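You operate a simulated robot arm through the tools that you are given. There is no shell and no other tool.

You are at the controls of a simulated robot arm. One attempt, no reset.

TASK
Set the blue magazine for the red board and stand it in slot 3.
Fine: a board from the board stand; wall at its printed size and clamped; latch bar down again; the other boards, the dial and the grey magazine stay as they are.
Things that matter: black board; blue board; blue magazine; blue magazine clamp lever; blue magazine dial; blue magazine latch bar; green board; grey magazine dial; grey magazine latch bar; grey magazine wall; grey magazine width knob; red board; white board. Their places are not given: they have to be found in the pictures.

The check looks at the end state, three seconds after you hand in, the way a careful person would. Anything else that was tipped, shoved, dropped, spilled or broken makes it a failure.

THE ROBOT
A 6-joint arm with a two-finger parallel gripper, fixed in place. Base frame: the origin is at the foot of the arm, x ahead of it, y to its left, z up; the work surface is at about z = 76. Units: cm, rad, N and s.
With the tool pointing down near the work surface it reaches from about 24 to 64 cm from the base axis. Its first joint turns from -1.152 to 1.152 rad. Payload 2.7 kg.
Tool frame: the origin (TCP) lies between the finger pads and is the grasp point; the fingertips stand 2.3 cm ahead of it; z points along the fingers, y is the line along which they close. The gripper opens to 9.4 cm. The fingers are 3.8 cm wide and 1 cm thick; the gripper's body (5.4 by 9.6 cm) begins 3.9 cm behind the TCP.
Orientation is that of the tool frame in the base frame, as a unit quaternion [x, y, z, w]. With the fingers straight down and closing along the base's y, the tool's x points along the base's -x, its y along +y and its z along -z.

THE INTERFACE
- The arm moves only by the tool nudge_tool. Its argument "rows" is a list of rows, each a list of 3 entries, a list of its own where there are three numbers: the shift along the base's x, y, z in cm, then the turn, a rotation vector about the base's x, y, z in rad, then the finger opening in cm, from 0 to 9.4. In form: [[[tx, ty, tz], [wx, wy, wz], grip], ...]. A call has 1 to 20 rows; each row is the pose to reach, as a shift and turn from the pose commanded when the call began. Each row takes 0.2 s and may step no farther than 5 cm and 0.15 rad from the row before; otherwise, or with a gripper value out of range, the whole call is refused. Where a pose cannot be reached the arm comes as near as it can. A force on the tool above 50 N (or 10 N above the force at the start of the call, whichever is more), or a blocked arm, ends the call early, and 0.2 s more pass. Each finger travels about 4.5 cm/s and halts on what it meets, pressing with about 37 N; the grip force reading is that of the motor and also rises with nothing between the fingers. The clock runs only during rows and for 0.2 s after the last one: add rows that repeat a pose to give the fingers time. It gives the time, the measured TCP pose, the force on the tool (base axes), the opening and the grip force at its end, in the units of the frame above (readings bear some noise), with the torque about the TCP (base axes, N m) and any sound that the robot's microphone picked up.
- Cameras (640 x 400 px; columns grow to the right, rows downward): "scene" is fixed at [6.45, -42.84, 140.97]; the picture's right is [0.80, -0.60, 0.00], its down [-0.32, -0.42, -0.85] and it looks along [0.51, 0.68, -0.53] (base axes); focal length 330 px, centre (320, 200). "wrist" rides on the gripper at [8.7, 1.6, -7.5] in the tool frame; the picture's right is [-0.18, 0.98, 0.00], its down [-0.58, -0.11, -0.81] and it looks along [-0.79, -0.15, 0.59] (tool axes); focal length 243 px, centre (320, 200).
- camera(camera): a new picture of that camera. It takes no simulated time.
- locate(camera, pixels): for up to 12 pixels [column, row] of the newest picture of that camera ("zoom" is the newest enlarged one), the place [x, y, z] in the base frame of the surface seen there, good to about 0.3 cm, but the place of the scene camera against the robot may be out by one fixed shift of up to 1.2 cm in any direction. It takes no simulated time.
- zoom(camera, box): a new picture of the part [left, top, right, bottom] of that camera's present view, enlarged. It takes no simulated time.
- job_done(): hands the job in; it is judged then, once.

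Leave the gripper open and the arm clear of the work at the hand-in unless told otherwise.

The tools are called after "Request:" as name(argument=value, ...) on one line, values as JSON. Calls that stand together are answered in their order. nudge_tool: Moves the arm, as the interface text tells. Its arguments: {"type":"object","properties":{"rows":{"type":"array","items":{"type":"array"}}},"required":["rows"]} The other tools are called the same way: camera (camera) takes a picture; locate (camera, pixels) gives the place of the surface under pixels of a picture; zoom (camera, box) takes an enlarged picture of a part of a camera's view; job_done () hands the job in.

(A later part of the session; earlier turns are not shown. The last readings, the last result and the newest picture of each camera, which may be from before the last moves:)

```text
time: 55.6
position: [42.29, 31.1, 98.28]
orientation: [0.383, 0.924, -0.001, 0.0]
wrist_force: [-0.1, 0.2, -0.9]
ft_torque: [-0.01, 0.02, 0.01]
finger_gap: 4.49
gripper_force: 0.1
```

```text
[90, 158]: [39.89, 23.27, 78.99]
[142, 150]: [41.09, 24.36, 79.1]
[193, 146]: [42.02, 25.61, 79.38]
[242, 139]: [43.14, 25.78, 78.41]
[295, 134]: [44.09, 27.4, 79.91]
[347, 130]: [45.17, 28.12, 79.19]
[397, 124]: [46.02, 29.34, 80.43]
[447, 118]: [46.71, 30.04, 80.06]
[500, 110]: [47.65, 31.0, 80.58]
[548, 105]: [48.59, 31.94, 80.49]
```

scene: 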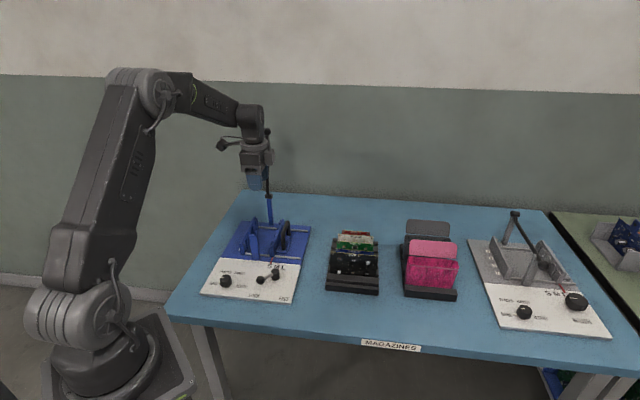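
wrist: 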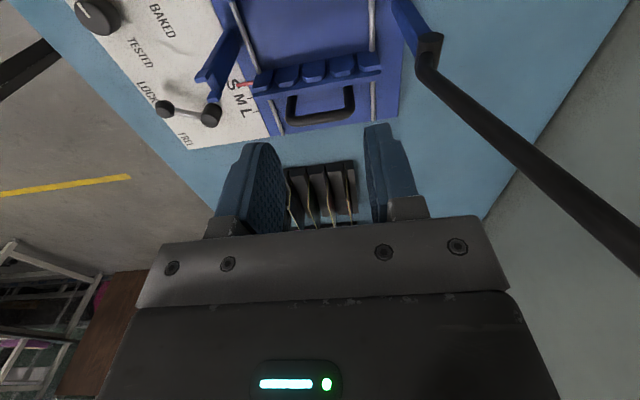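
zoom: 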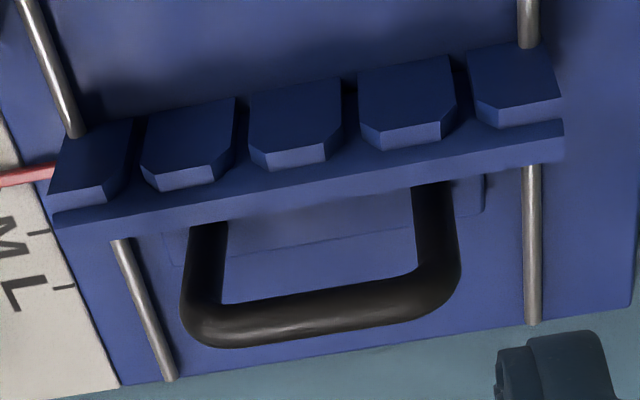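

Slot 3 lies between the 3rd and 4th teeth, x+y≈73.35, agreeing with label 3. I shift toward −u to see the fixed wall's teeth too.

Request:
nudge_tool(rows=[[[-2, 2, 0], [0, 0, 0], 4.5], [[-4, 4, 0], [0, 0, 0], 4.5], [[-6, 6, 0], [0, 0, 0], 4.5], [[-6, 6, 0], [0, 0, 0], 4.5]])

Request:
camera(camera="wrist")

Request:
zoom(camera="wrist", box=[220, 0, 400, 120])

```text
time: 56.6
position: [36.28, 36.88, 98.34]
orientation: [0.383, 0.924, 0.0, 0.001]
wrist_force: [0.2, -0.1, -0.4]
ft_torque: [0.02, 0.02, 0.01]
finger_gap: 4.48
gripper_force: 0.0
```

```text
taken
```

wrist: 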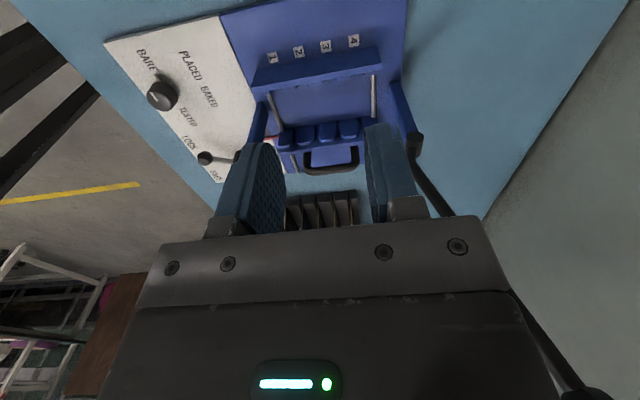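

```text
3.33 times, centred on (310, 60) of wrist
```

zoom: 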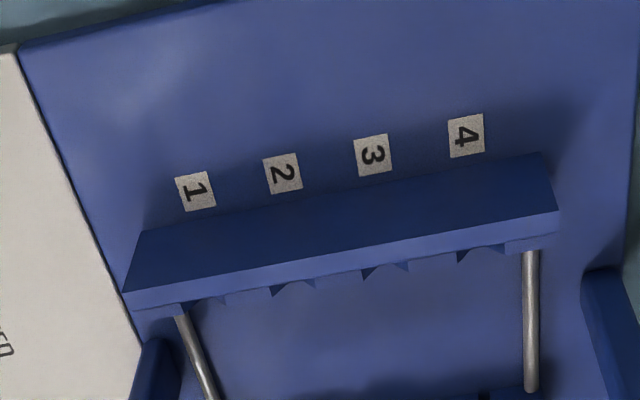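

Notches in the fixed wall line up with the labels. Locating labels and wall-top points beside each notch.

Request:
locate(camera="zoom", pixels=[[195, 191], [282, 173], [373, 154], [466, 135], [247, 300], [340, 283], [433, 264], [130, 303], [555, 225], [387, 262], [293, 280], [481, 244]])

Request:
zoom(camera="wrist", box=[270, 110, 370, 180])

```text
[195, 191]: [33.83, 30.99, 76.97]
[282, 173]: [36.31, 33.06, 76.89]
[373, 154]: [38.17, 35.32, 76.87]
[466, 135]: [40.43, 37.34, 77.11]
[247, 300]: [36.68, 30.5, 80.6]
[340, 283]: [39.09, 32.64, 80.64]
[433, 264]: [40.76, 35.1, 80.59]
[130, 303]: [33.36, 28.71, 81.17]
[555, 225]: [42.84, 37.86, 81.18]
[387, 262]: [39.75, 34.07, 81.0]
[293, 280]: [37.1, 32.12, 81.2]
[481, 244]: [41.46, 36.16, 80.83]
```

```text
5.71 times, centred on (320, 145) of wrist
```

zoom: 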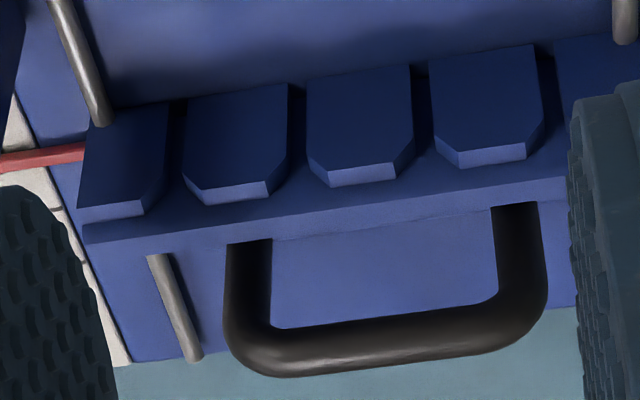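

Label fit gives slot 3 at x+y≈73.5 on the fixed side. Now the movable wall's gaps in this zoom: 2–3 at (298,120), 3–4 at (421,105).

Request:
locate(camera="zoom", pixels=[[228, 191], [350, 175], [483, 155], [310, 155], [414, 140], [432, 140], [290, 160], [170, 170], [183, 165], [421, 150], [300, 170], [540, 120]])

```text
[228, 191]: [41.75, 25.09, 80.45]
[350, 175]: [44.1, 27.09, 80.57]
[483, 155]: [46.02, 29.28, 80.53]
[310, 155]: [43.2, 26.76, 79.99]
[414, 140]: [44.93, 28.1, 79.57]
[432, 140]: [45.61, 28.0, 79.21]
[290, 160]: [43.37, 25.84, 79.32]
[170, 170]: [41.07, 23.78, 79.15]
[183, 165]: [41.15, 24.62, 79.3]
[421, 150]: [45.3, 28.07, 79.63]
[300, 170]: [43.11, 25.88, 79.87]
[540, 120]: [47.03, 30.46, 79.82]
```

Teeth have wide flared lead-ins (±0.7 cm along v); slot 3 centre line x+y≈73.45. Sideways (u) alignment will be checked with the board in hand. Now I go to the red board, keeping high and clear of the latch bar.

Request:
nudge_tool(rows=[[[1.5, -4.5, 1], [0, 0, 0], 4.5], [[3.5, -8.5, 1], [0, 0, 0], 4.5], [[6.5, -12, 1], [0, 0, 0], 4.5], [[10, -15, 1], [0, 0, 0], 4.5], [[13.5, -18, 1], [0, 0, 0], 4.5], [[17, -21, 1], [0, 0, 0], 4.5], [[20, -23, 1], [0, 0, 0], 4.5], [[23, -24.5, 0], [0, 0, 0], 3], [[24.5, -24.8, -2], [0, 0, 0], 3], [[24.5, -24.8, -2], [0, 0, 0], 3]])

Request:
camera(camera="wrist")

Request:
zoom(camera="scene", box=[300, 180, 410, 300])

```text
time: 58.8
position: [60.88, 12.2, 96.11]
orientation: [0.382, 0.924, 0.0, 0.001]
wrist_force: [0.0, -0.4, 0.7]
ft_torque: [0.0, 0.01, 0.02]
finger_gap: 3.0
gripper_force: 0.1
```

```text
taken
```

wrist: 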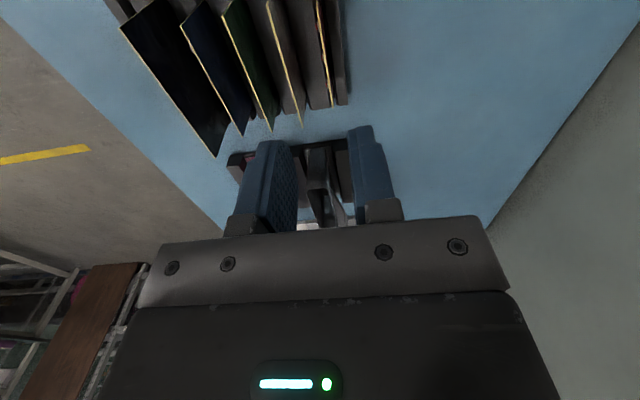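

```text
3.33 times, centred on (355, 240) of scene
```

zoom: 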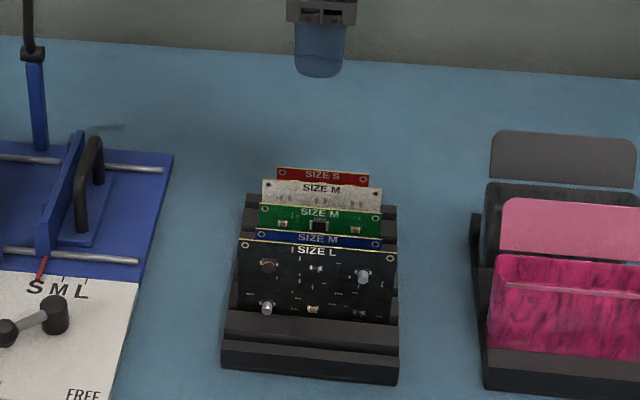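

In the wrist view the boards are seen edge-on; the rightmost yellow edge (≈(325,50)) is the red one. Zoom and locate along its top edge and the white one's.

Request:
zoom(camera="wrist", box=[230, 0, 370, 140])

Request:
locate(camera="wrist", pixels=[[318, 10], [321, 30], [324, 50], [326, 70], [329, 90], [331, 104], [275, 30], [284, 60], [292, 90], [300, 120], [345, 100], [270, 5]])

```text
2.86 times, centred on (300, 70) of wrist
```

zoom: 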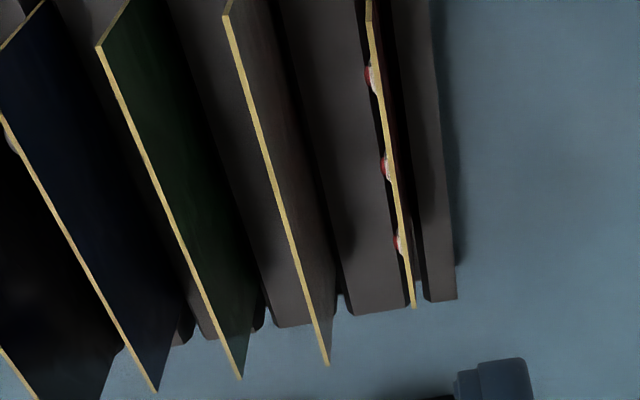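

```text
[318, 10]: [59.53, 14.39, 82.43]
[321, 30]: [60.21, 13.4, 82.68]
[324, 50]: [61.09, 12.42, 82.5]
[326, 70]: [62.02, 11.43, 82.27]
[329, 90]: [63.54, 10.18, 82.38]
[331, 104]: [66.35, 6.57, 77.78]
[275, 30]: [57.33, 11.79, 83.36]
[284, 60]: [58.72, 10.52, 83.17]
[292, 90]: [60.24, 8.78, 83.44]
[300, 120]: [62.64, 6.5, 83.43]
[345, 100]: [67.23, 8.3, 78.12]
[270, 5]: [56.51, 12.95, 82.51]
```

Red edge: x+y≈73.64, top z≈82.4; white edge: x+y≈69.13 (3.2 cm apart). I locate the red board's two ends for its centre.

Request:
locate(camera="wrist", pixels=[[332, 105], [332.5, 106], [331.5, 103], [331, 102], [330.5, 100], [317.5, 8], [317.3, 6], [318, 8], [317, 4], [317, 2]])

Request:
zoom(camera="scene", box=[330, 225, 380, 265])

```text
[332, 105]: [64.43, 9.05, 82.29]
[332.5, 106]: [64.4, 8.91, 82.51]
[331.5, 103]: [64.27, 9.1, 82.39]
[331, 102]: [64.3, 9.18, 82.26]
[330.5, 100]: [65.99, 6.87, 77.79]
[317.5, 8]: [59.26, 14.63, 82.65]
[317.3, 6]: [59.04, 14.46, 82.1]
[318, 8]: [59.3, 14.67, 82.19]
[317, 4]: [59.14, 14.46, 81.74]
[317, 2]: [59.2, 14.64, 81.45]
```

```text
10.00 times, centred on (355, 245) of scene
```

zoom: 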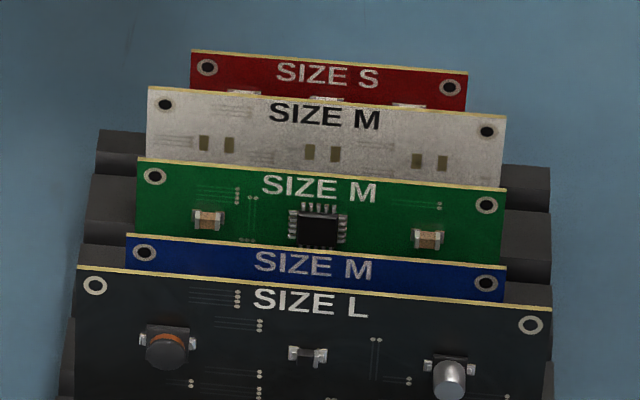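

Red board centre ≈(61.83,11.78), x+y≈73.6. With a 3 cm opening, I go to z≈87 above it, then look before descending.

Request:
nudge_tool(rows=[[[0.5, -0.2, -3], [0, 0, 0], 3], [[0.95, -0.42, -6], [0, 0, 0], 3], [[0.95, -0.42, -9], [0, 0, 0], 3], [[0.95, -0.42, -9], [0, 0, 0], 3]])

Request:
camera(camera="wrist")

Request:
zoom(camera="scene", box=[310, 190, 400, 280])

```text
time: 59.8
position: [61.65, 11.76, 87.02]
orientation: [0.383, 0.924, 0.0, 0.002]
wrist_force: [-0.7, -0.2, 0.8]
ft_torque: [0.01, -0.01, -0.02]
finger_gap: 3.01
gripper_force: 0.1
```

```text
taken
```

wrist: 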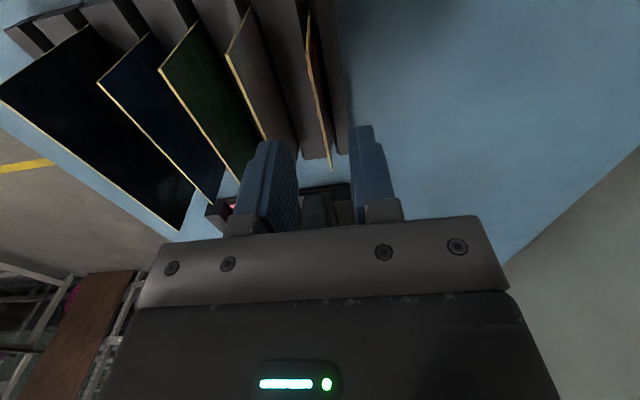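

```text
4.44 times, centred on (355, 235) of scene
```

zoom: 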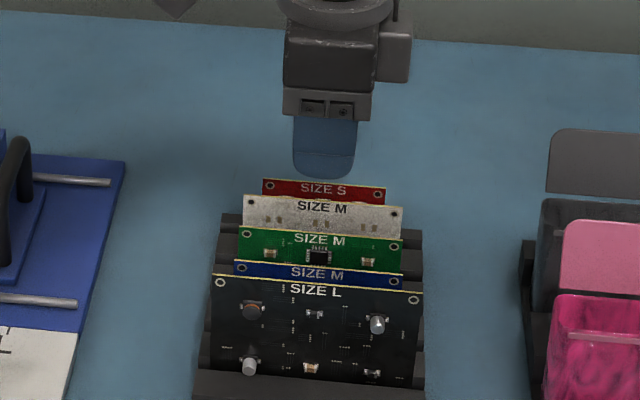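

The red edge (px (308,15)→(331,168)) lies between the fingers. I re-locate it from this distance.

Request:
locate(camera="wrist", pixels=[[309, 20], [312, 50], [317, 80], [322, 110], [326, 140], [329, 160], [235, 65], [245, 95], [257, 125]])

Request:
zoom(camera="wrist", box=[280, 0, 360, 180])

```text
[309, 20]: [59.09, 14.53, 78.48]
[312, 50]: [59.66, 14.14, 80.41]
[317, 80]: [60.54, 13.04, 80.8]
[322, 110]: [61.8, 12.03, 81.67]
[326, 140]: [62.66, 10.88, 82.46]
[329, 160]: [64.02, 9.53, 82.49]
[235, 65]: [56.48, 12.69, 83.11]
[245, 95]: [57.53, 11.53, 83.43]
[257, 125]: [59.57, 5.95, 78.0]
```

```text
2.22 times, centred on (320, 90) of wrist
```

zoom: 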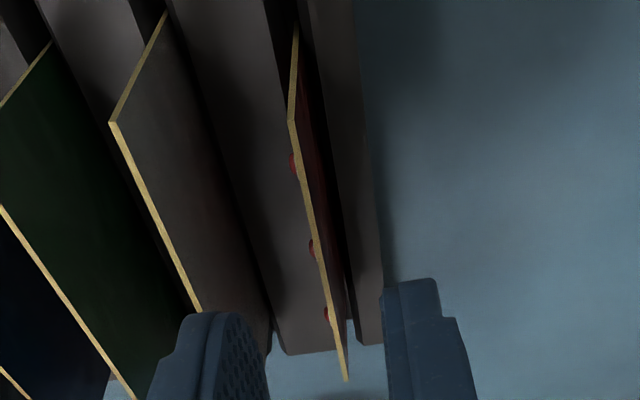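

Red edge confirmed at x+y≈73.65. I descend to TCP z≈81.2 (tips ~0.8 cm above the stand ridge), then close.

Request:
nudge_tool(rows=[[[0.1, 0.1, -2], [0, 0, 0], 3], [[0.1, 0.1, -4], [0, 0, 0], 3], [[0.1, 0.1, -5.8], [0, 0, 0], 3], [[0.1, 0.1, -5.8], [0, 0, 0], 3]])

Request:
camera(camera="wrist")

Request:
zoom(camera="scene", box=[310, 200, 400, 290])

```text
time: 60.8
position: [61.96, 11.8, 81.47]
orientation: [0.382, 0.924, 0.001, 0.001]
wrist_force: [0.2, 0.3, 0.0]
ft_torque: [0.01, 0.01, 0.02]
finger_gap: 3.02
gripper_force: 0.0
```

```text
taken
```

wrist: 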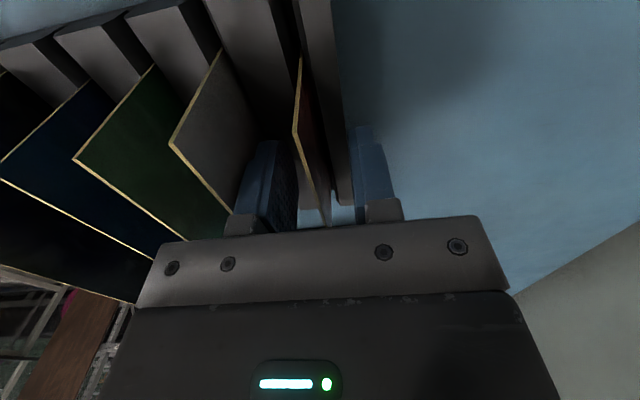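

```text
4.44 times, centred on (355, 245) of scene
```

zoom: 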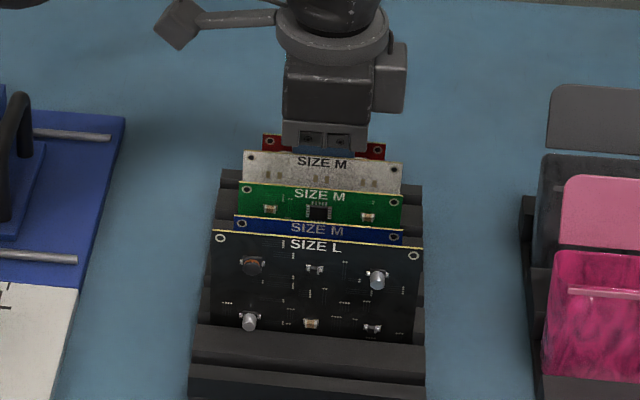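

Fingers straddle the red board, no contact. I close on it.

Request:
nudge_tool(rows=[[[0, 0, 0], [0, 0, 0], 2], [[0, 0, 0], [0, 0, 0], 1.2], [[0, 0, 0], [0, 0, 0], 0.6], [[0, 0, 0], [0, 0, 0], 0.2], [[0, 0, 0], [0, 0, 0], 0.0], [[0, 0, 0], [0, 0, 0], 0.0]])

Request:
camera(camera="wrist")

Request:
zoom(camera="scene", box=[310, 200, 400, 290])

```text
time: 62.2
position: [62.05, 11.74, 81.43]
orientation: [0.382, 0.924, 0.0, 0.0]
wrist_force: [-2.4, -2.0, 1.3]
ft_torque: [-0.07, 0.1, -0.01]
finger_gap: 0.17
gripper_force: 37.0
```

```text
taken
```

wrist: 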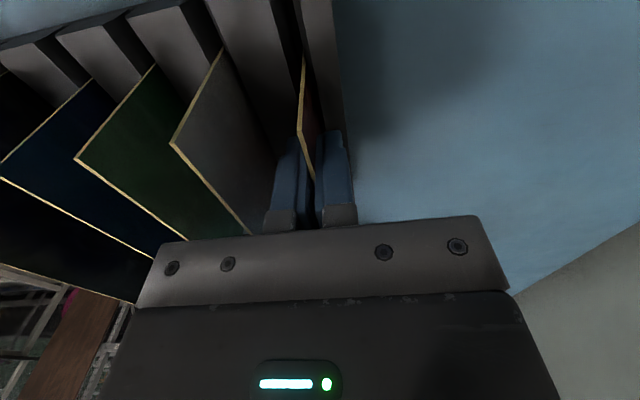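

```text
4.44 times, centred on (355, 245) of scene
```

zoom: 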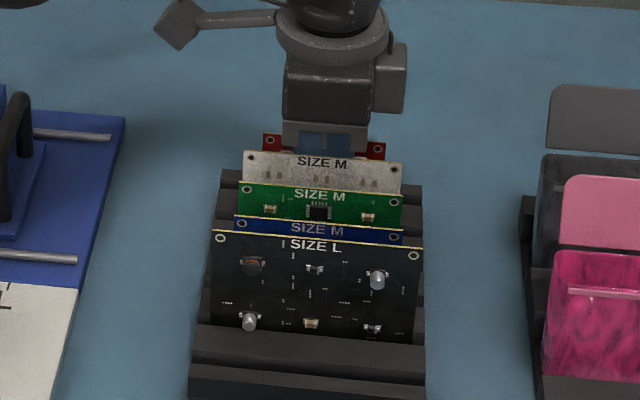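

The board is held (gap 0.17). I lift straight up slowly.

Request:
nudge_tool(rows=[[[0, 0, 0.7], [0, 0, 0], 0], [[0, 0, 1.5], [0, 0, 0], 0], [[0, 0, 2.5], [0, 0, 0], 0], [[0, 0, 4], [0, 0, 0], 0], [[0, 0, 6], [0, 0, 0], 0], [[0, 0, 9], [0, 0, 0], 0], [[0, 0, 9], [0, 0, 0], 0]])

Request:
camera(camera="wrist")

Request:
zoom(camera="scene", box=[300, 170, 400, 290])

```text
time: 63.8
position: [61.88, 11.86, 90.41]
orientation: [0.383, 0.924, 0.0, 0.001]
wrist_force: [0.3, -0.9, 0.0]
ft_torque: [0.02, -0.03, 0.03]
finger_gap: 0.16
gripper_force: 37.2
```

```text
taken
```

wrist: 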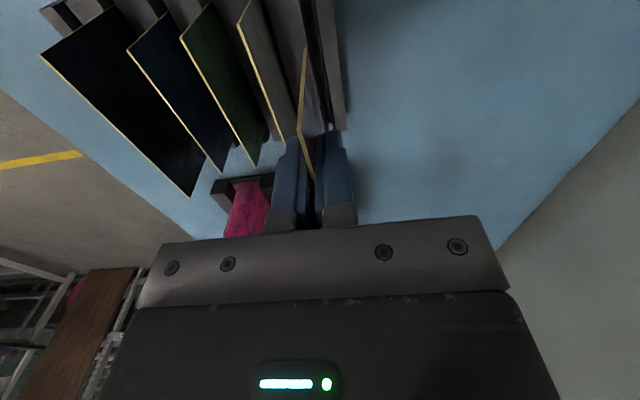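

```text
3.33 times, centred on (350, 230) of scene
```

zoom: 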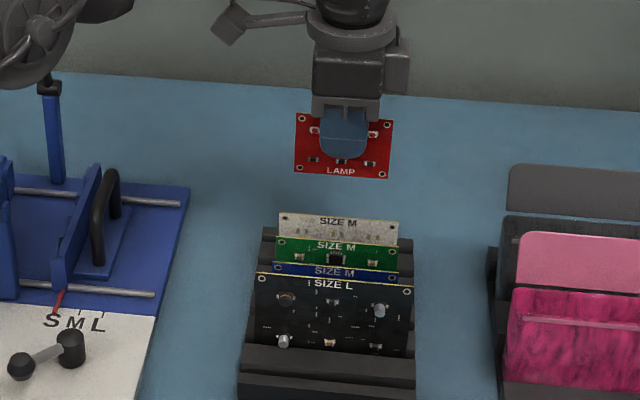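

Board is out, undisturbed neighbours. I measure the held board's edges (wrist and scene) to know its bottom height and u-offset relative to the TCP.

Request:
locate(camera="wrist", pixels=[[304, 52], [303, 70], [301, 90], [299, 110], [298, 128], [304, 145], [308, 160], [312, 175]])

Request:
zoom(camera="scene", box=[330, 195, 380, 235])

```text
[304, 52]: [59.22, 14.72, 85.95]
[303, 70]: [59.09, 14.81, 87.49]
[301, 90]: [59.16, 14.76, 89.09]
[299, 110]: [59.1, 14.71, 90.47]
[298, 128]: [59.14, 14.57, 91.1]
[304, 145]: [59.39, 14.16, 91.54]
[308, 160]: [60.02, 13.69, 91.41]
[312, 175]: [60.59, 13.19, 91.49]
```

```text
10.00 times, centred on (355, 215) of scene
```

zoom: 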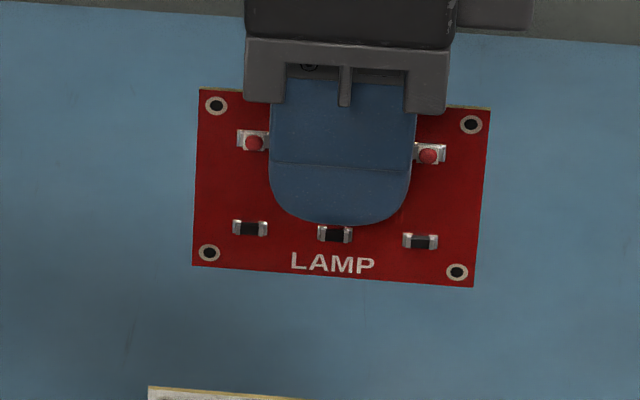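

Held board: bottom is ~4.65 cm below the TCP, and it is centred on the TCP in u (edge 4.0 cm away). I carry it along −u to above slot 3, target TCP ≈(42.4,31.1).

Request:
nudge_tool(rows=[[[0, 0, 3], [0, 0, 0], 0], [[-2.5, 2.5, 4], [0, 0, 0], 0], [[-5.5, 5.5, 4], [0, 0, 0], 0], [[-8.5, 8.5, 4], [0, 0, 0], 0], [[-11.5, 11.4, 4], [0, 0, 0], 0], [[-14.5, 14.3, 4], [0, 0, 0], 0], [[-17, 16.8, 4], [0, 0, 0], 0], [[-19.5, 19.3, 4], [0, 0, 0], 0], [[-19.5, 19.3, 4], [0, 0, 0], 0]])

Request:
camera(camera="wrist")

Request:
zoom(camera="scene", box=[220, 160, 330, 270])

```text
time: 65.8
position: [42.52, 31.14, 94.36]
orientation: [0.383, 0.924, 0.001, 0.002]
wrist_force: [0.3, -0.4, -0.7]
ft_torque: [0.05, 0.02, 0.03]
finger_gap: 0.17
gripper_force: 37.0
```

```text
taken
```

wrist: 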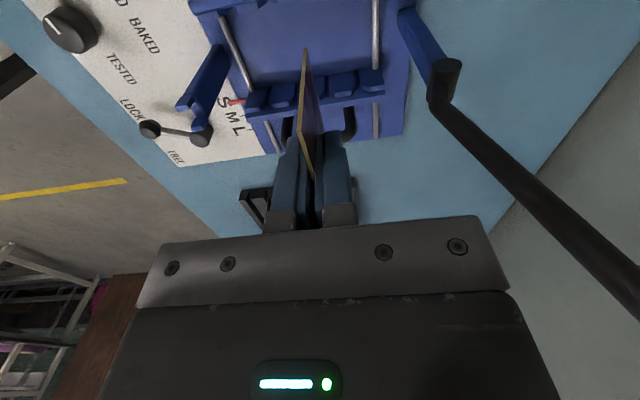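

```text
3.64 times, centred on (275, 215) of scene
```

zoom: 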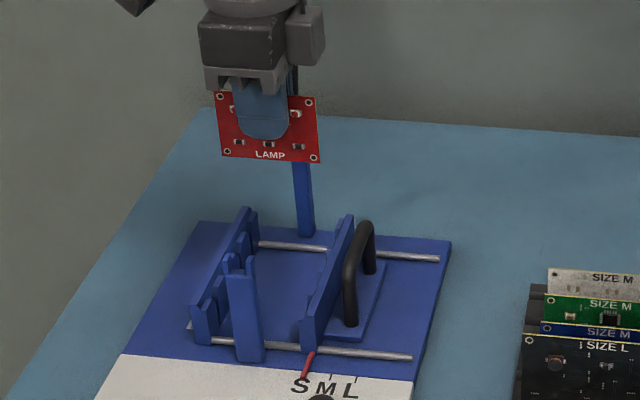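

Hovering above. I lower to TCP z≈87 (board bottom ~1.2 cm above the wall tops) and compare edges.

Request:
nudge_tool(rows=[[[0, 0, -2.5], [0, 0, 0], 0], [[0, 0, -5], [0, 0, 0], 0], [[0, 0, -7.4], [0, 0, 0], 0], [[0, 0, -7.4], [0, 0, 0], 0]])

Request:
camera(camera="wrist")

Request:
zoom(camera="scene", box=[230, 190, 310, 270])

Request:
zoom(camera="wrist", box=[240, 0, 400, 130])

```text
time: 66.8
position: [42.56, 31.11, 86.95]
orientation: [0.383, 0.924, 0.0, 0.001]
wrist_force: [-0.7, -0.5, -0.5]
ft_torque: [-0.01, 0.02, 0.01]
finger_gap: 0.17
gripper_force: 37.1
```

```text
taken
```

wrist: 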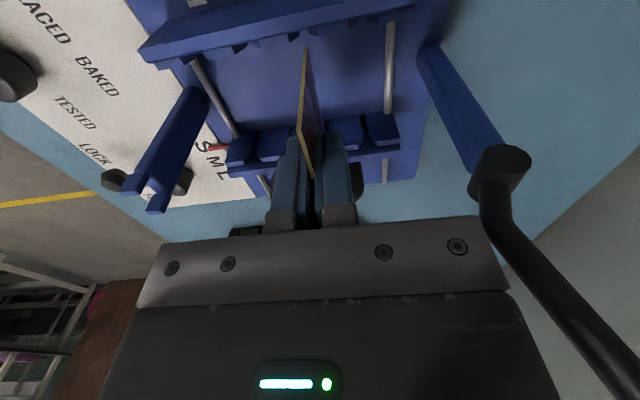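

```text
5.00 times, centred on (270, 230) of scene
```

zoom: 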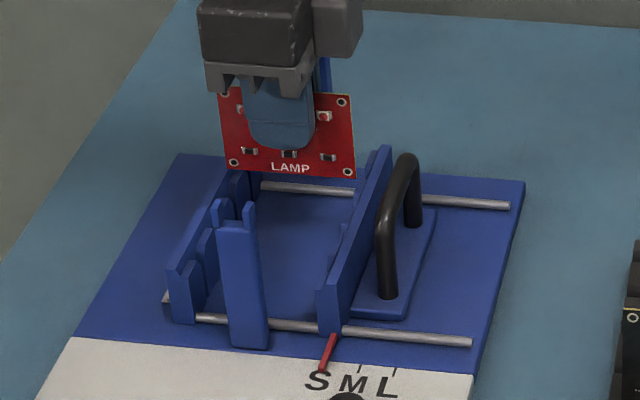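

```text
3.08 times, centred on (320, 65) of wrist
```

zoom: 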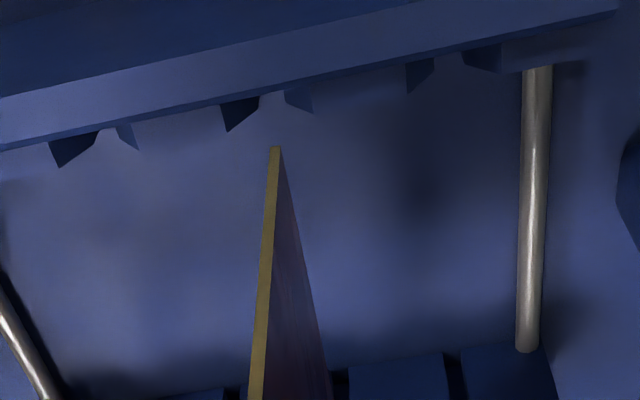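

The board hangs over slot 3 (notch at zoom px (270,100), board's lower corner at (275,147)). I locate both for the fine alignment.

Request:
locate(camera="zoom", pixels=[[275, 150], [274, 170], [272, 200], [270, 230], [268, 260], [262, 320], [270, 88], [268, 80], [180, 105], [350, 75], [100, 118], [450, 52]])

Request:
locate(camera="zoom", pixels=[[240, 112], [300, 98], [420, 76], [485, 60], [75, 148], [128, 135], [232, 390], [340, 383], [455, 370], [400, 380], [290, 390], [500, 370]])

```text
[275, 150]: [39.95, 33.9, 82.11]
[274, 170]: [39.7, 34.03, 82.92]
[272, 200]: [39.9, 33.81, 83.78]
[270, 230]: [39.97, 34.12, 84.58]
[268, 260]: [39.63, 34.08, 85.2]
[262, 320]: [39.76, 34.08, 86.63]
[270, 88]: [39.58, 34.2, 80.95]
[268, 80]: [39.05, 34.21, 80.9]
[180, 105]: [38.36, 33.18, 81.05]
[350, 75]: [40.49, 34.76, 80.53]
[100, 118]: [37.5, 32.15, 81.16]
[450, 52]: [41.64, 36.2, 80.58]
```

```text
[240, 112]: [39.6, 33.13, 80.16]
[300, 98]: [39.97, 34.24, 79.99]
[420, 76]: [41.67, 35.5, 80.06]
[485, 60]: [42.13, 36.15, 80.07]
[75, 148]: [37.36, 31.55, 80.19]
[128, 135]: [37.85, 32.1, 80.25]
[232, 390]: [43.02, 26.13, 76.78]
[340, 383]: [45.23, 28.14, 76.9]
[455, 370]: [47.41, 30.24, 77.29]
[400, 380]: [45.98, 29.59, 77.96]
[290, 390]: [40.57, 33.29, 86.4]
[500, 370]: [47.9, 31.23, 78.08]
```

Board edge: x+y≈73.82, x−y≈5.82; slot 3: x+y≈73.5, fixed wall back x−y≈5.4. I shift −0.2 cm along v and −0.1 cm along u, and lower to just above the wall tops to re-check.

Request:
nudge_tool(rows=[[[-0.21, -0.07, -0.3], [0, 0, 0], 0], [[-0.21, -0.07, -0.75], [0, 0, 0], 0], [[-0.21, -0.07, -0.75], [0, 0, 0], 0]])

Request:
zoom(camera="wrist", box=[240, 0, 400, 130])

Request:
locate(camera="zoom", pixels=[[275, 150], [272, 180], [270, 210], [268, 240], [265, 270], [262, 310], [245, 80], [290, 70], [260, 60], [200, 75], [340, 50], [300, 55]])

Request:
zoom(camera="scene", box=[245, 210, 300, 260])

```text
time: 67.6
position: [42.33, 31.11, 86.25]
orientation: [0.383, 0.924, -0.001, 0.001]
wrist_force: [-1.0, 0.3, -0.2]
ft_torque: [0.01, -0.01, -0.01]
finger_gap: 0.18
gripper_force: 37.0
```

```text
3.08 times, centred on (320, 65) of wrist
```

zoom: 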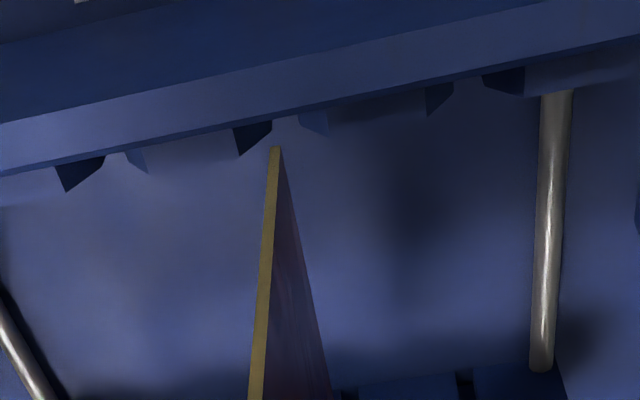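

```text
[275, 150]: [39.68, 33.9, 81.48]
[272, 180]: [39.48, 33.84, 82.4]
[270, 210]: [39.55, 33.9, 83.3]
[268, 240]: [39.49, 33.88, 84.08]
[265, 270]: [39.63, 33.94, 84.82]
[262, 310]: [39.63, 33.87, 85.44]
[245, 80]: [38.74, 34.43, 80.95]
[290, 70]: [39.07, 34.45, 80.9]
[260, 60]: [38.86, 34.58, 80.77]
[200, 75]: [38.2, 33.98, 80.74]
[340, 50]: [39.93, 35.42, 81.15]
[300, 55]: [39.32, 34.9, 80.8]
```

```text
8.00 times, centred on (272, 235) of scene
```

zoom: 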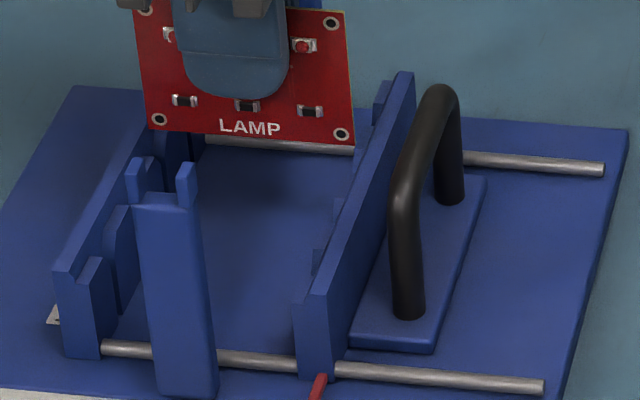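

Board edge now x+y≈73.47, x−y≈5.69. I check the fixed wall's inner top edge (line from (0,177) to (640,40)) and the notch again.

Request:
locate(camera="zoom", pixels=[[260, 116], [275, 113], [285, 111], [295, 109], [240, 120], [340, 99], [200, 129], [400, 86], [150, 139], [450, 75], [250, 138], [312, 124]])

Request:
locate(camera="zoom", pixels=[[78, 172], [135, 158], [437, 100], [505, 82], [345, 392], [465, 380], [350, 396], [460, 384]])

```text
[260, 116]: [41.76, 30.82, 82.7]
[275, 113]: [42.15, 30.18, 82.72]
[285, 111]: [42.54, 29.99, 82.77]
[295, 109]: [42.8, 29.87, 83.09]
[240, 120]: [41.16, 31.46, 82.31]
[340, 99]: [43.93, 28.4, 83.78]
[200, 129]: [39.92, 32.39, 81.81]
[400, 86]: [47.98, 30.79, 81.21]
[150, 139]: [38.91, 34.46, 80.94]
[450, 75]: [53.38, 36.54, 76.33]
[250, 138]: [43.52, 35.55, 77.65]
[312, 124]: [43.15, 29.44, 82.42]
```

```text
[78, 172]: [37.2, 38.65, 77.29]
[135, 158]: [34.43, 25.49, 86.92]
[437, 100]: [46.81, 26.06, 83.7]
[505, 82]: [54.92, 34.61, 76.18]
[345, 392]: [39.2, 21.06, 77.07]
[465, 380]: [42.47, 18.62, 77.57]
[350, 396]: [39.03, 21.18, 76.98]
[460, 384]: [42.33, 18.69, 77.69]
```

Those were read off the newest (scene) zoom by mistake; I re-take the wrist zoom and locate again.

Request:
zoom(camera="wrist", box=[240, 0, 400, 130])

Request:
locate(camera="zoom", pixels=[[260, 116], [275, 113], [285, 111], [295, 109], [240, 120], [340, 99], [200, 129], [400, 86], [150, 139], [450, 75], [250, 138], [312, 124]])

Request:
locate(camera="zoom", pixels=[[78, 172], [135, 158], [437, 100], [505, 82], [345, 392], [465, 380], [350, 396], [460, 384]])

```text
3.08 times, centred on (320, 65) of wrist
```

zoom: 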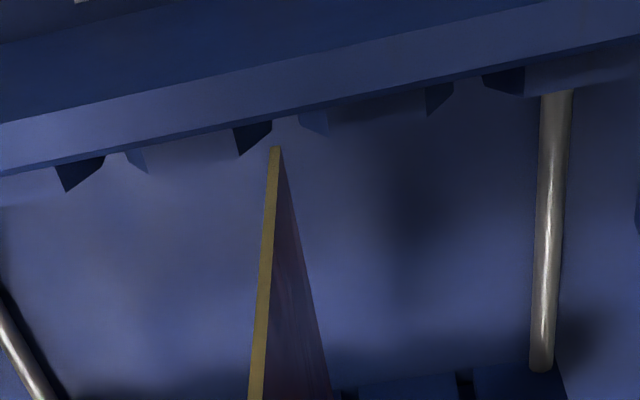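

```text
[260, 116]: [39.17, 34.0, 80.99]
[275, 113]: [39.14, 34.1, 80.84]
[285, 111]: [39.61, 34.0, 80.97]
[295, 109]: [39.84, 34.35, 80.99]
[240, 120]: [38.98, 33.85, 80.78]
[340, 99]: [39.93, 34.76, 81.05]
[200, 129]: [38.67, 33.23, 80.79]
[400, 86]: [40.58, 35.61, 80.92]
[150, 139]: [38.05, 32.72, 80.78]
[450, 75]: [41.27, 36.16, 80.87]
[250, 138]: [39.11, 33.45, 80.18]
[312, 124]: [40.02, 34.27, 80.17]
```

```text
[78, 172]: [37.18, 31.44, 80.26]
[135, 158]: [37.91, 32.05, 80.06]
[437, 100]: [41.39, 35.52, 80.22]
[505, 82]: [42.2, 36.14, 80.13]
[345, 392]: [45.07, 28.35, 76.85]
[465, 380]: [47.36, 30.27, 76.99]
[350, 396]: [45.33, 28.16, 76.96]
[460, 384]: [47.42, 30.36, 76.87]
```

Fixed-wall inner face x−y≈5.3, slot 3 at x+y≈73.45 on both walls; the board is at 73.47/5.69 — good. I nudge −0.07 cm along u and start lowering slowly, first 1.7 cm.

Request:
nudge_tool(rows=[[[-0.05, 0.05, 0], [0, 0, 0], 0], [[-0.05, 0.05, -0.35], [0, 0, 0], 0], [[-0.05, 0.05, -0.7], [0, 0, 0], 0], [[-0.05, 0.05, -1.05], [0, 0, 0], 0], [[-0.05, 0.05, -1.4], [0, 0, 0], 0], [[-0.05, 0.05, -1.7], [0, 0, 0], 0]])

Request:
zoom(camera="scene", box=[245, 210, 300, 260])

Request:
camera(camera="wrist")

```text
time: 69.0
position: [42.28, 31.18, 84.52]
orientation: [0.383, 0.924, 0.001, 0.001]
wrist_force: [2.2, 2.5, 1.6]
ft_torque: [0.1, -0.1, 0.02]
finger_gap: 0.18
gripper_force: 37.0
```

```text
8.00 times, centred on (272, 235) of scene
```

zoom: 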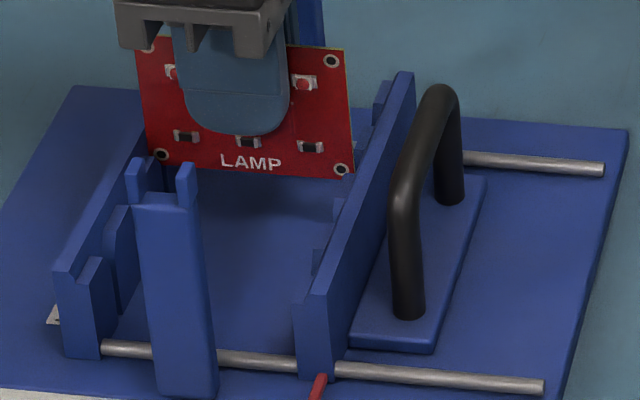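

```text
taken
```

wrist: 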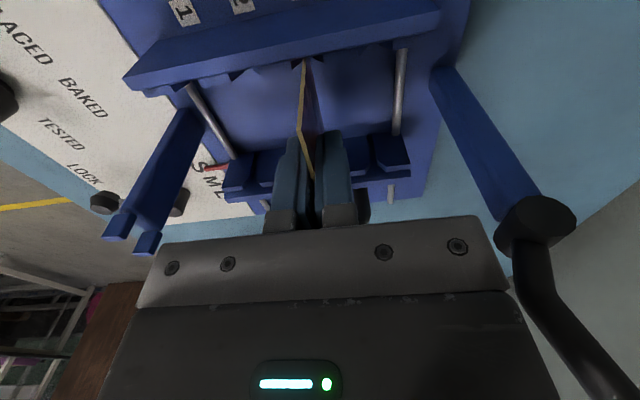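

Only ~3 N along v — light contact. I zoom to see the board in the notch.

Request:
zoom(camera="wrist", box=[240, 10, 380, 130])

Request:
zoom(camera="scene", box=[280, 210, 300, 240])

```text
3.33 times, centred on (310, 70) of wrist
```

zoom: 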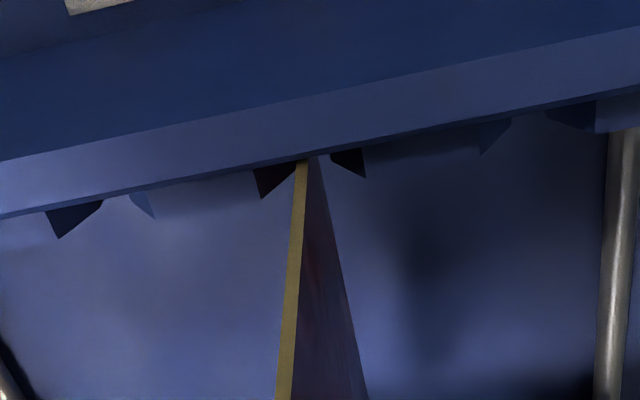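

```text
13.33 times, centred on (290, 225) of scene
```

zoom: 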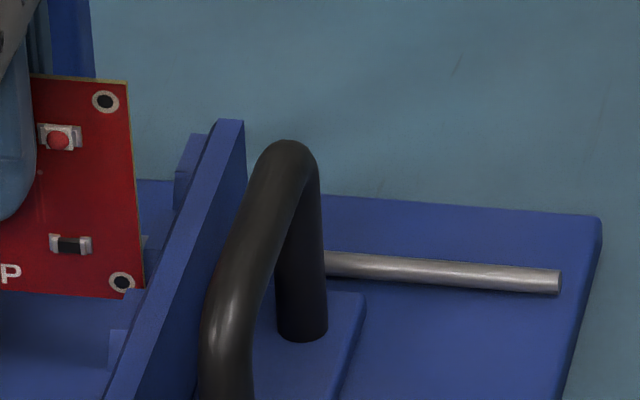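

The board is brushing the −v tooth of slot 3 (right slot). I shift +0.12 cm along v and continue down 1.5 cm.

Request:
nudge_tool(rows=[[[0.09, 0.09, 0], [0, 0, 0], 0], [[0.09, 0.09, -0.4], [0, 0, 0], 0], [[0.09, 0.09, -0.8], [0, 0, 0], 0], [[0.09, 0.09, -1.2], [0, 0, 0], 0], [[0.09, 0.09, -1.5], [0, 0, 0], 0]])

Request:
zoom(camera="wrist", box=[240, 10, 380, 130])

Request:
zoom(camera="scene", box=[245, 210, 300, 260])

```text
time: 70.2
position: [42.29, 31.17, 83.1]
orientation: [0.383, 0.924, 0.001, 0.001]
wrist_force: [-0.6, 0.0, -0.4]
ft_torque: [-0.01, 0.02, -0.01]
finger_gap: 0.17
gripper_force: 36.8
```

```text
3.33 times, centred on (310, 70) of wrist
```

zoom: 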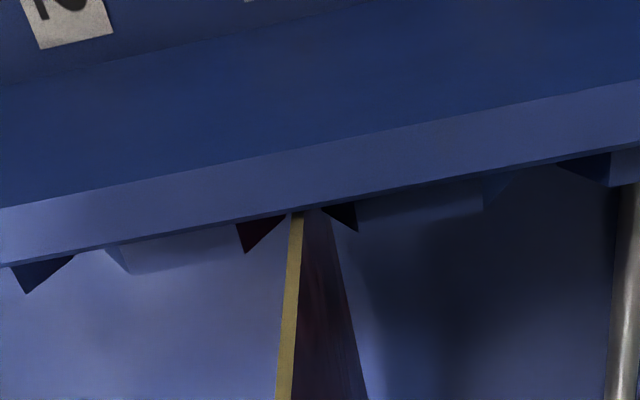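

```text
8.00 times, centred on (272, 235) of scene
```

zoom: 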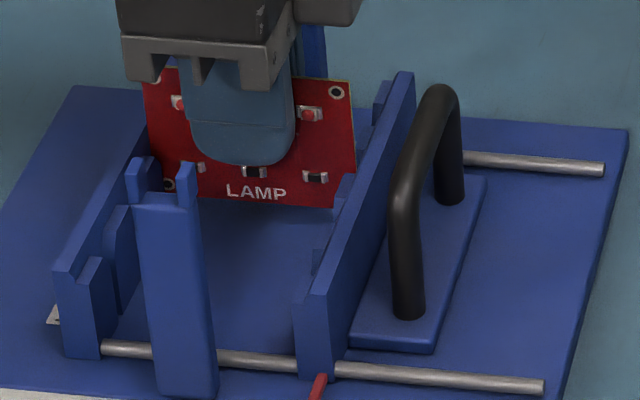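

No force; the board is inside slot 3 between the teeth. Continuing down 0.9 cm.

Request:
nudge_tool(rows=[[[0, 0, -0.3], [0, 0, 0], 0], [[0, 0, -0.6], [0, 0, 0], 0], [[0, 0, -0.9], [0, 0, 0], 0], [[0, 0, -0.9], [0, 0, 0], 0]])

```text
time: 71.2
position: [42.39, 31.25, 82.09]
orientation: [0.382, 0.924, 0.0, 0.001]
wrist_force: [0.3, -0.6, -0.9]
ft_torque: [0.0, 0.0, 0.0]
finger_gap: 0.14
gripper_force: 37.0
```

No contact yet at z 82.09. I continue in small 0.15 cm steps.

Request:
nudge_tool(rows=[[[0, 0, -0.15], [0, 0, 0], 0], [[0, 0, -0.3], [0, 0, 0], 0], [[0, 0, -0.45], [0, 0, 0], 0], [[0, 0, -0.45], [0, 0, 0], 0]])

Request:
zoom(camera="scene", box=[245, 210, 300, 260])

```text
time: 72.2
position: [42.39, 31.18, 81.91]
orientation: [0.382, 0.924, 0.0, 0.002]
wrist_force: [-1.4, -0.9, 6.9]
ft_torque: [-0.03, 0.07, 0.03]
finger_gap: 0.18
gripper_force: 36.7
```

```text
8.00 times, centred on (272, 235) of scene
```

zoom: 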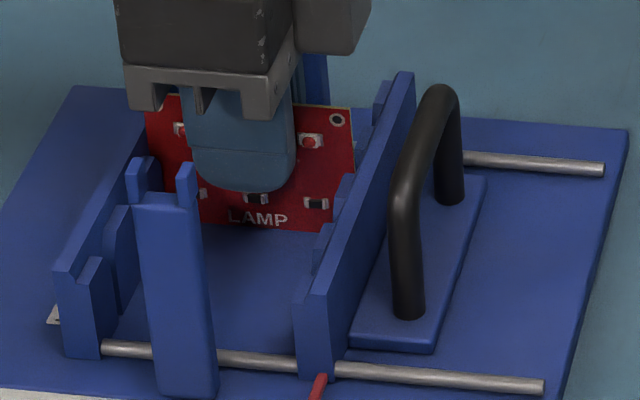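

Contact at z≈81.9 with +7 N: the board's bottom is at the floor (~77.1). I open the fingers and check that it stands.

Request:
nudge_tool(rows=[[[0, 0, 0], [0, 0, 0], 0.6], [[0, 0, 0], [0, 0, 0], 1.4], [[0, 0, 0], [0, 0, 0], 2.4], [[0, 0, 0], [0, 0, 0], 2.6], [[0, 0, 0], [0, 0, 0], 2.6]])

Request:
zoom(camera="scene", box=[245, 210, 300, 260])

Request:
camera(camera="wrist")

```text
time: 73.4
position: [42.28, 31.27, 81.86]
orientation: [0.382, 0.924, 0.0, 0.0]
wrist_force: [0.2, 1.3, -0.4]
ft_torque: [-0.01, 0.01, -0.01]
finger_gap: 2.56
gripper_force: 0.0
```

```text
8.00 times, centred on (272, 235) of scene
```

zoom: 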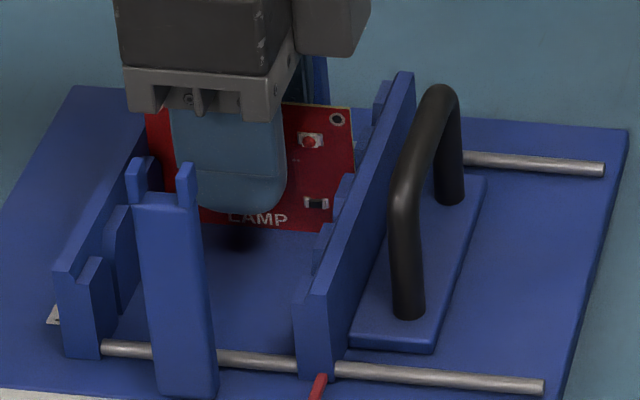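

```text
taken
```

wrist: 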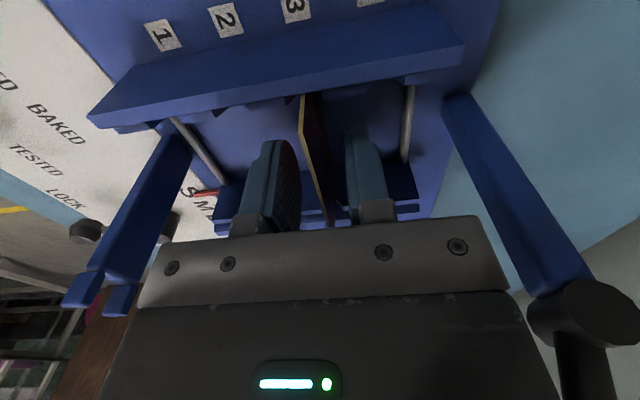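

The board stands on its own in slot 3. I raise straight up clear of it.

Request:
nudge_tool(rows=[[[0, 0, 1], [0, 0, 0], 2.6], [[0, 0, 3], [0, 0, 0], 2.6], [[0, 0, 6], [0, 0, 0], 2.6], [[0, 0, 10], [0, 0, 0], 2.6], [[0, 0, 14], [0, 0, 0], 3], [[0, 0, 16], [0, 0, 0], 4], [[0, 0, 16], [0, 0, 0], 4]])

Request:
camera(camera="wrist")

Request:
zoom(camera="scene", box=[230, 190, 310, 270])

```text
time: 75.0
position: [42.23, 31.26, 97.7]
orientation: [0.383, 0.924, -0.001, 0.001]
wrist_force: [-0.2, -0.9, 0.3]
ft_torque: [0.02, -0.01, 0.02]
finger_gap: 4.02
gripper_force: 0.1
```

```text
taken
```

wrist: 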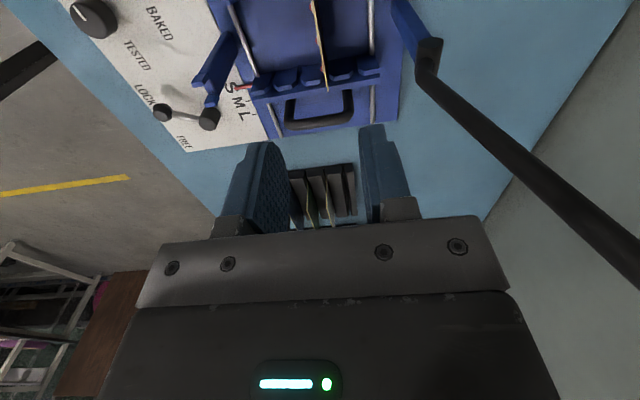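

```text
5.00 times, centred on (270, 230) of scene
```

zoom: 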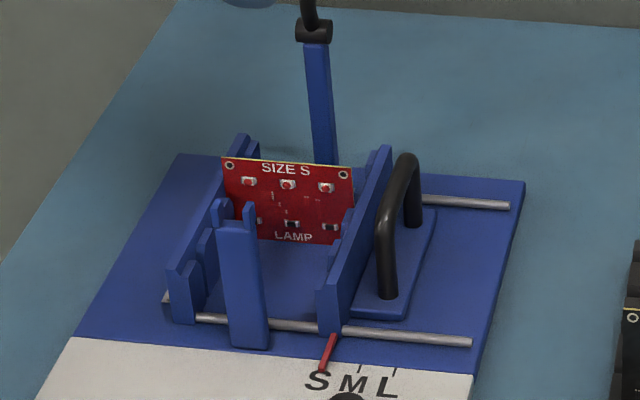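

Board stands in the magazine. I zoom in to confirm it's slot 3 at both ends and upright.

Request:
zoom(camera="wrist", box=[220, 0, 410, 130])

Request:
locate(camera="wrist", pixels=[[319, 20], [321, 40], [323, 60], [326, 80], [317, 6], [440, 55], [428, 50], [436, 80], [460, 110], [500, 145], [560, 195]])

```text
3.08 times, centred on (315, 65) of wrist
```

zoom: 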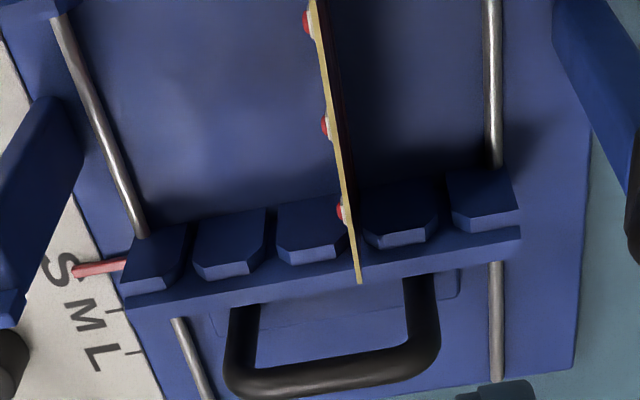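

```text
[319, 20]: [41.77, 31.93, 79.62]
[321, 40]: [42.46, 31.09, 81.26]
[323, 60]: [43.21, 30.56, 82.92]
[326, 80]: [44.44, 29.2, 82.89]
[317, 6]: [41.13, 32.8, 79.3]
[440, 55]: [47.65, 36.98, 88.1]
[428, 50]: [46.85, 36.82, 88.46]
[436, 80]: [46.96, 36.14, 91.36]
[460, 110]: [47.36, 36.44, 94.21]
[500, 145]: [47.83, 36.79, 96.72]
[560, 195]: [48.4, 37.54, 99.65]
```

It sits squarely between teeth 3 and 4 (slot 3), upright, top z≈82.9. Now the latch bar: I move back and up, turning to yaw +45° for re-gripping the ball.

Request:
nudge_tool(rows=[[[-1, -1, 1], [0, 0, 0.14], 5], [[-2, -2, 3], [0, 0, 0.28], 5], [[-3, -3, 5], [0, 0, 0.42], 5], [[-4, -4, 7], [0, 0, 0.56], 5], [[-5, -5, 9], [0, 0, 0.7], 5], [[-5.2, -5.6, 11], [0, 0, 0.84], 5], [[-5.2, -5.6, 13], [0, 0, 0.98], 5], [[-5.2, -5.6, 14.7], [0, 0, 1.12], 5], [[-5.2, -5.6, 14.7], [0, 0, 1.26], 5], [[-5.2, -5.6, 14.7], [0, 0, 1.4], 5], [[-5.2, -5.6, 14.7], [0, 0, 1.51], 5], [[-5.2, -5.6, 14.7], [0, 0, 1.571], 5], [[-5.2, -5.6, 14.7], [0, 0, 1.571], 5]])

Request:
camera(camera="wrist")

```text
time: 77.8
position: [37.13, 25.59, 112.35]
orientation: [-0.383, 0.924, 0.0, 0.001]
wrist_force: [0.7, -0.6, 0.7]
ft_torque: [0.03, -0.02, 0.02]
finger_gap: 4.97
gripper_force: 0.0
```

```text
taken
```

wrist: 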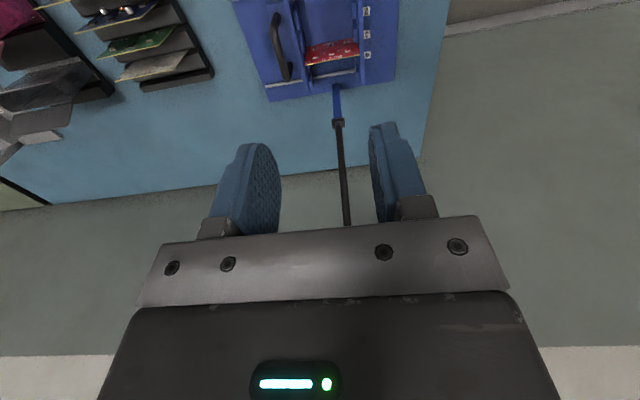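

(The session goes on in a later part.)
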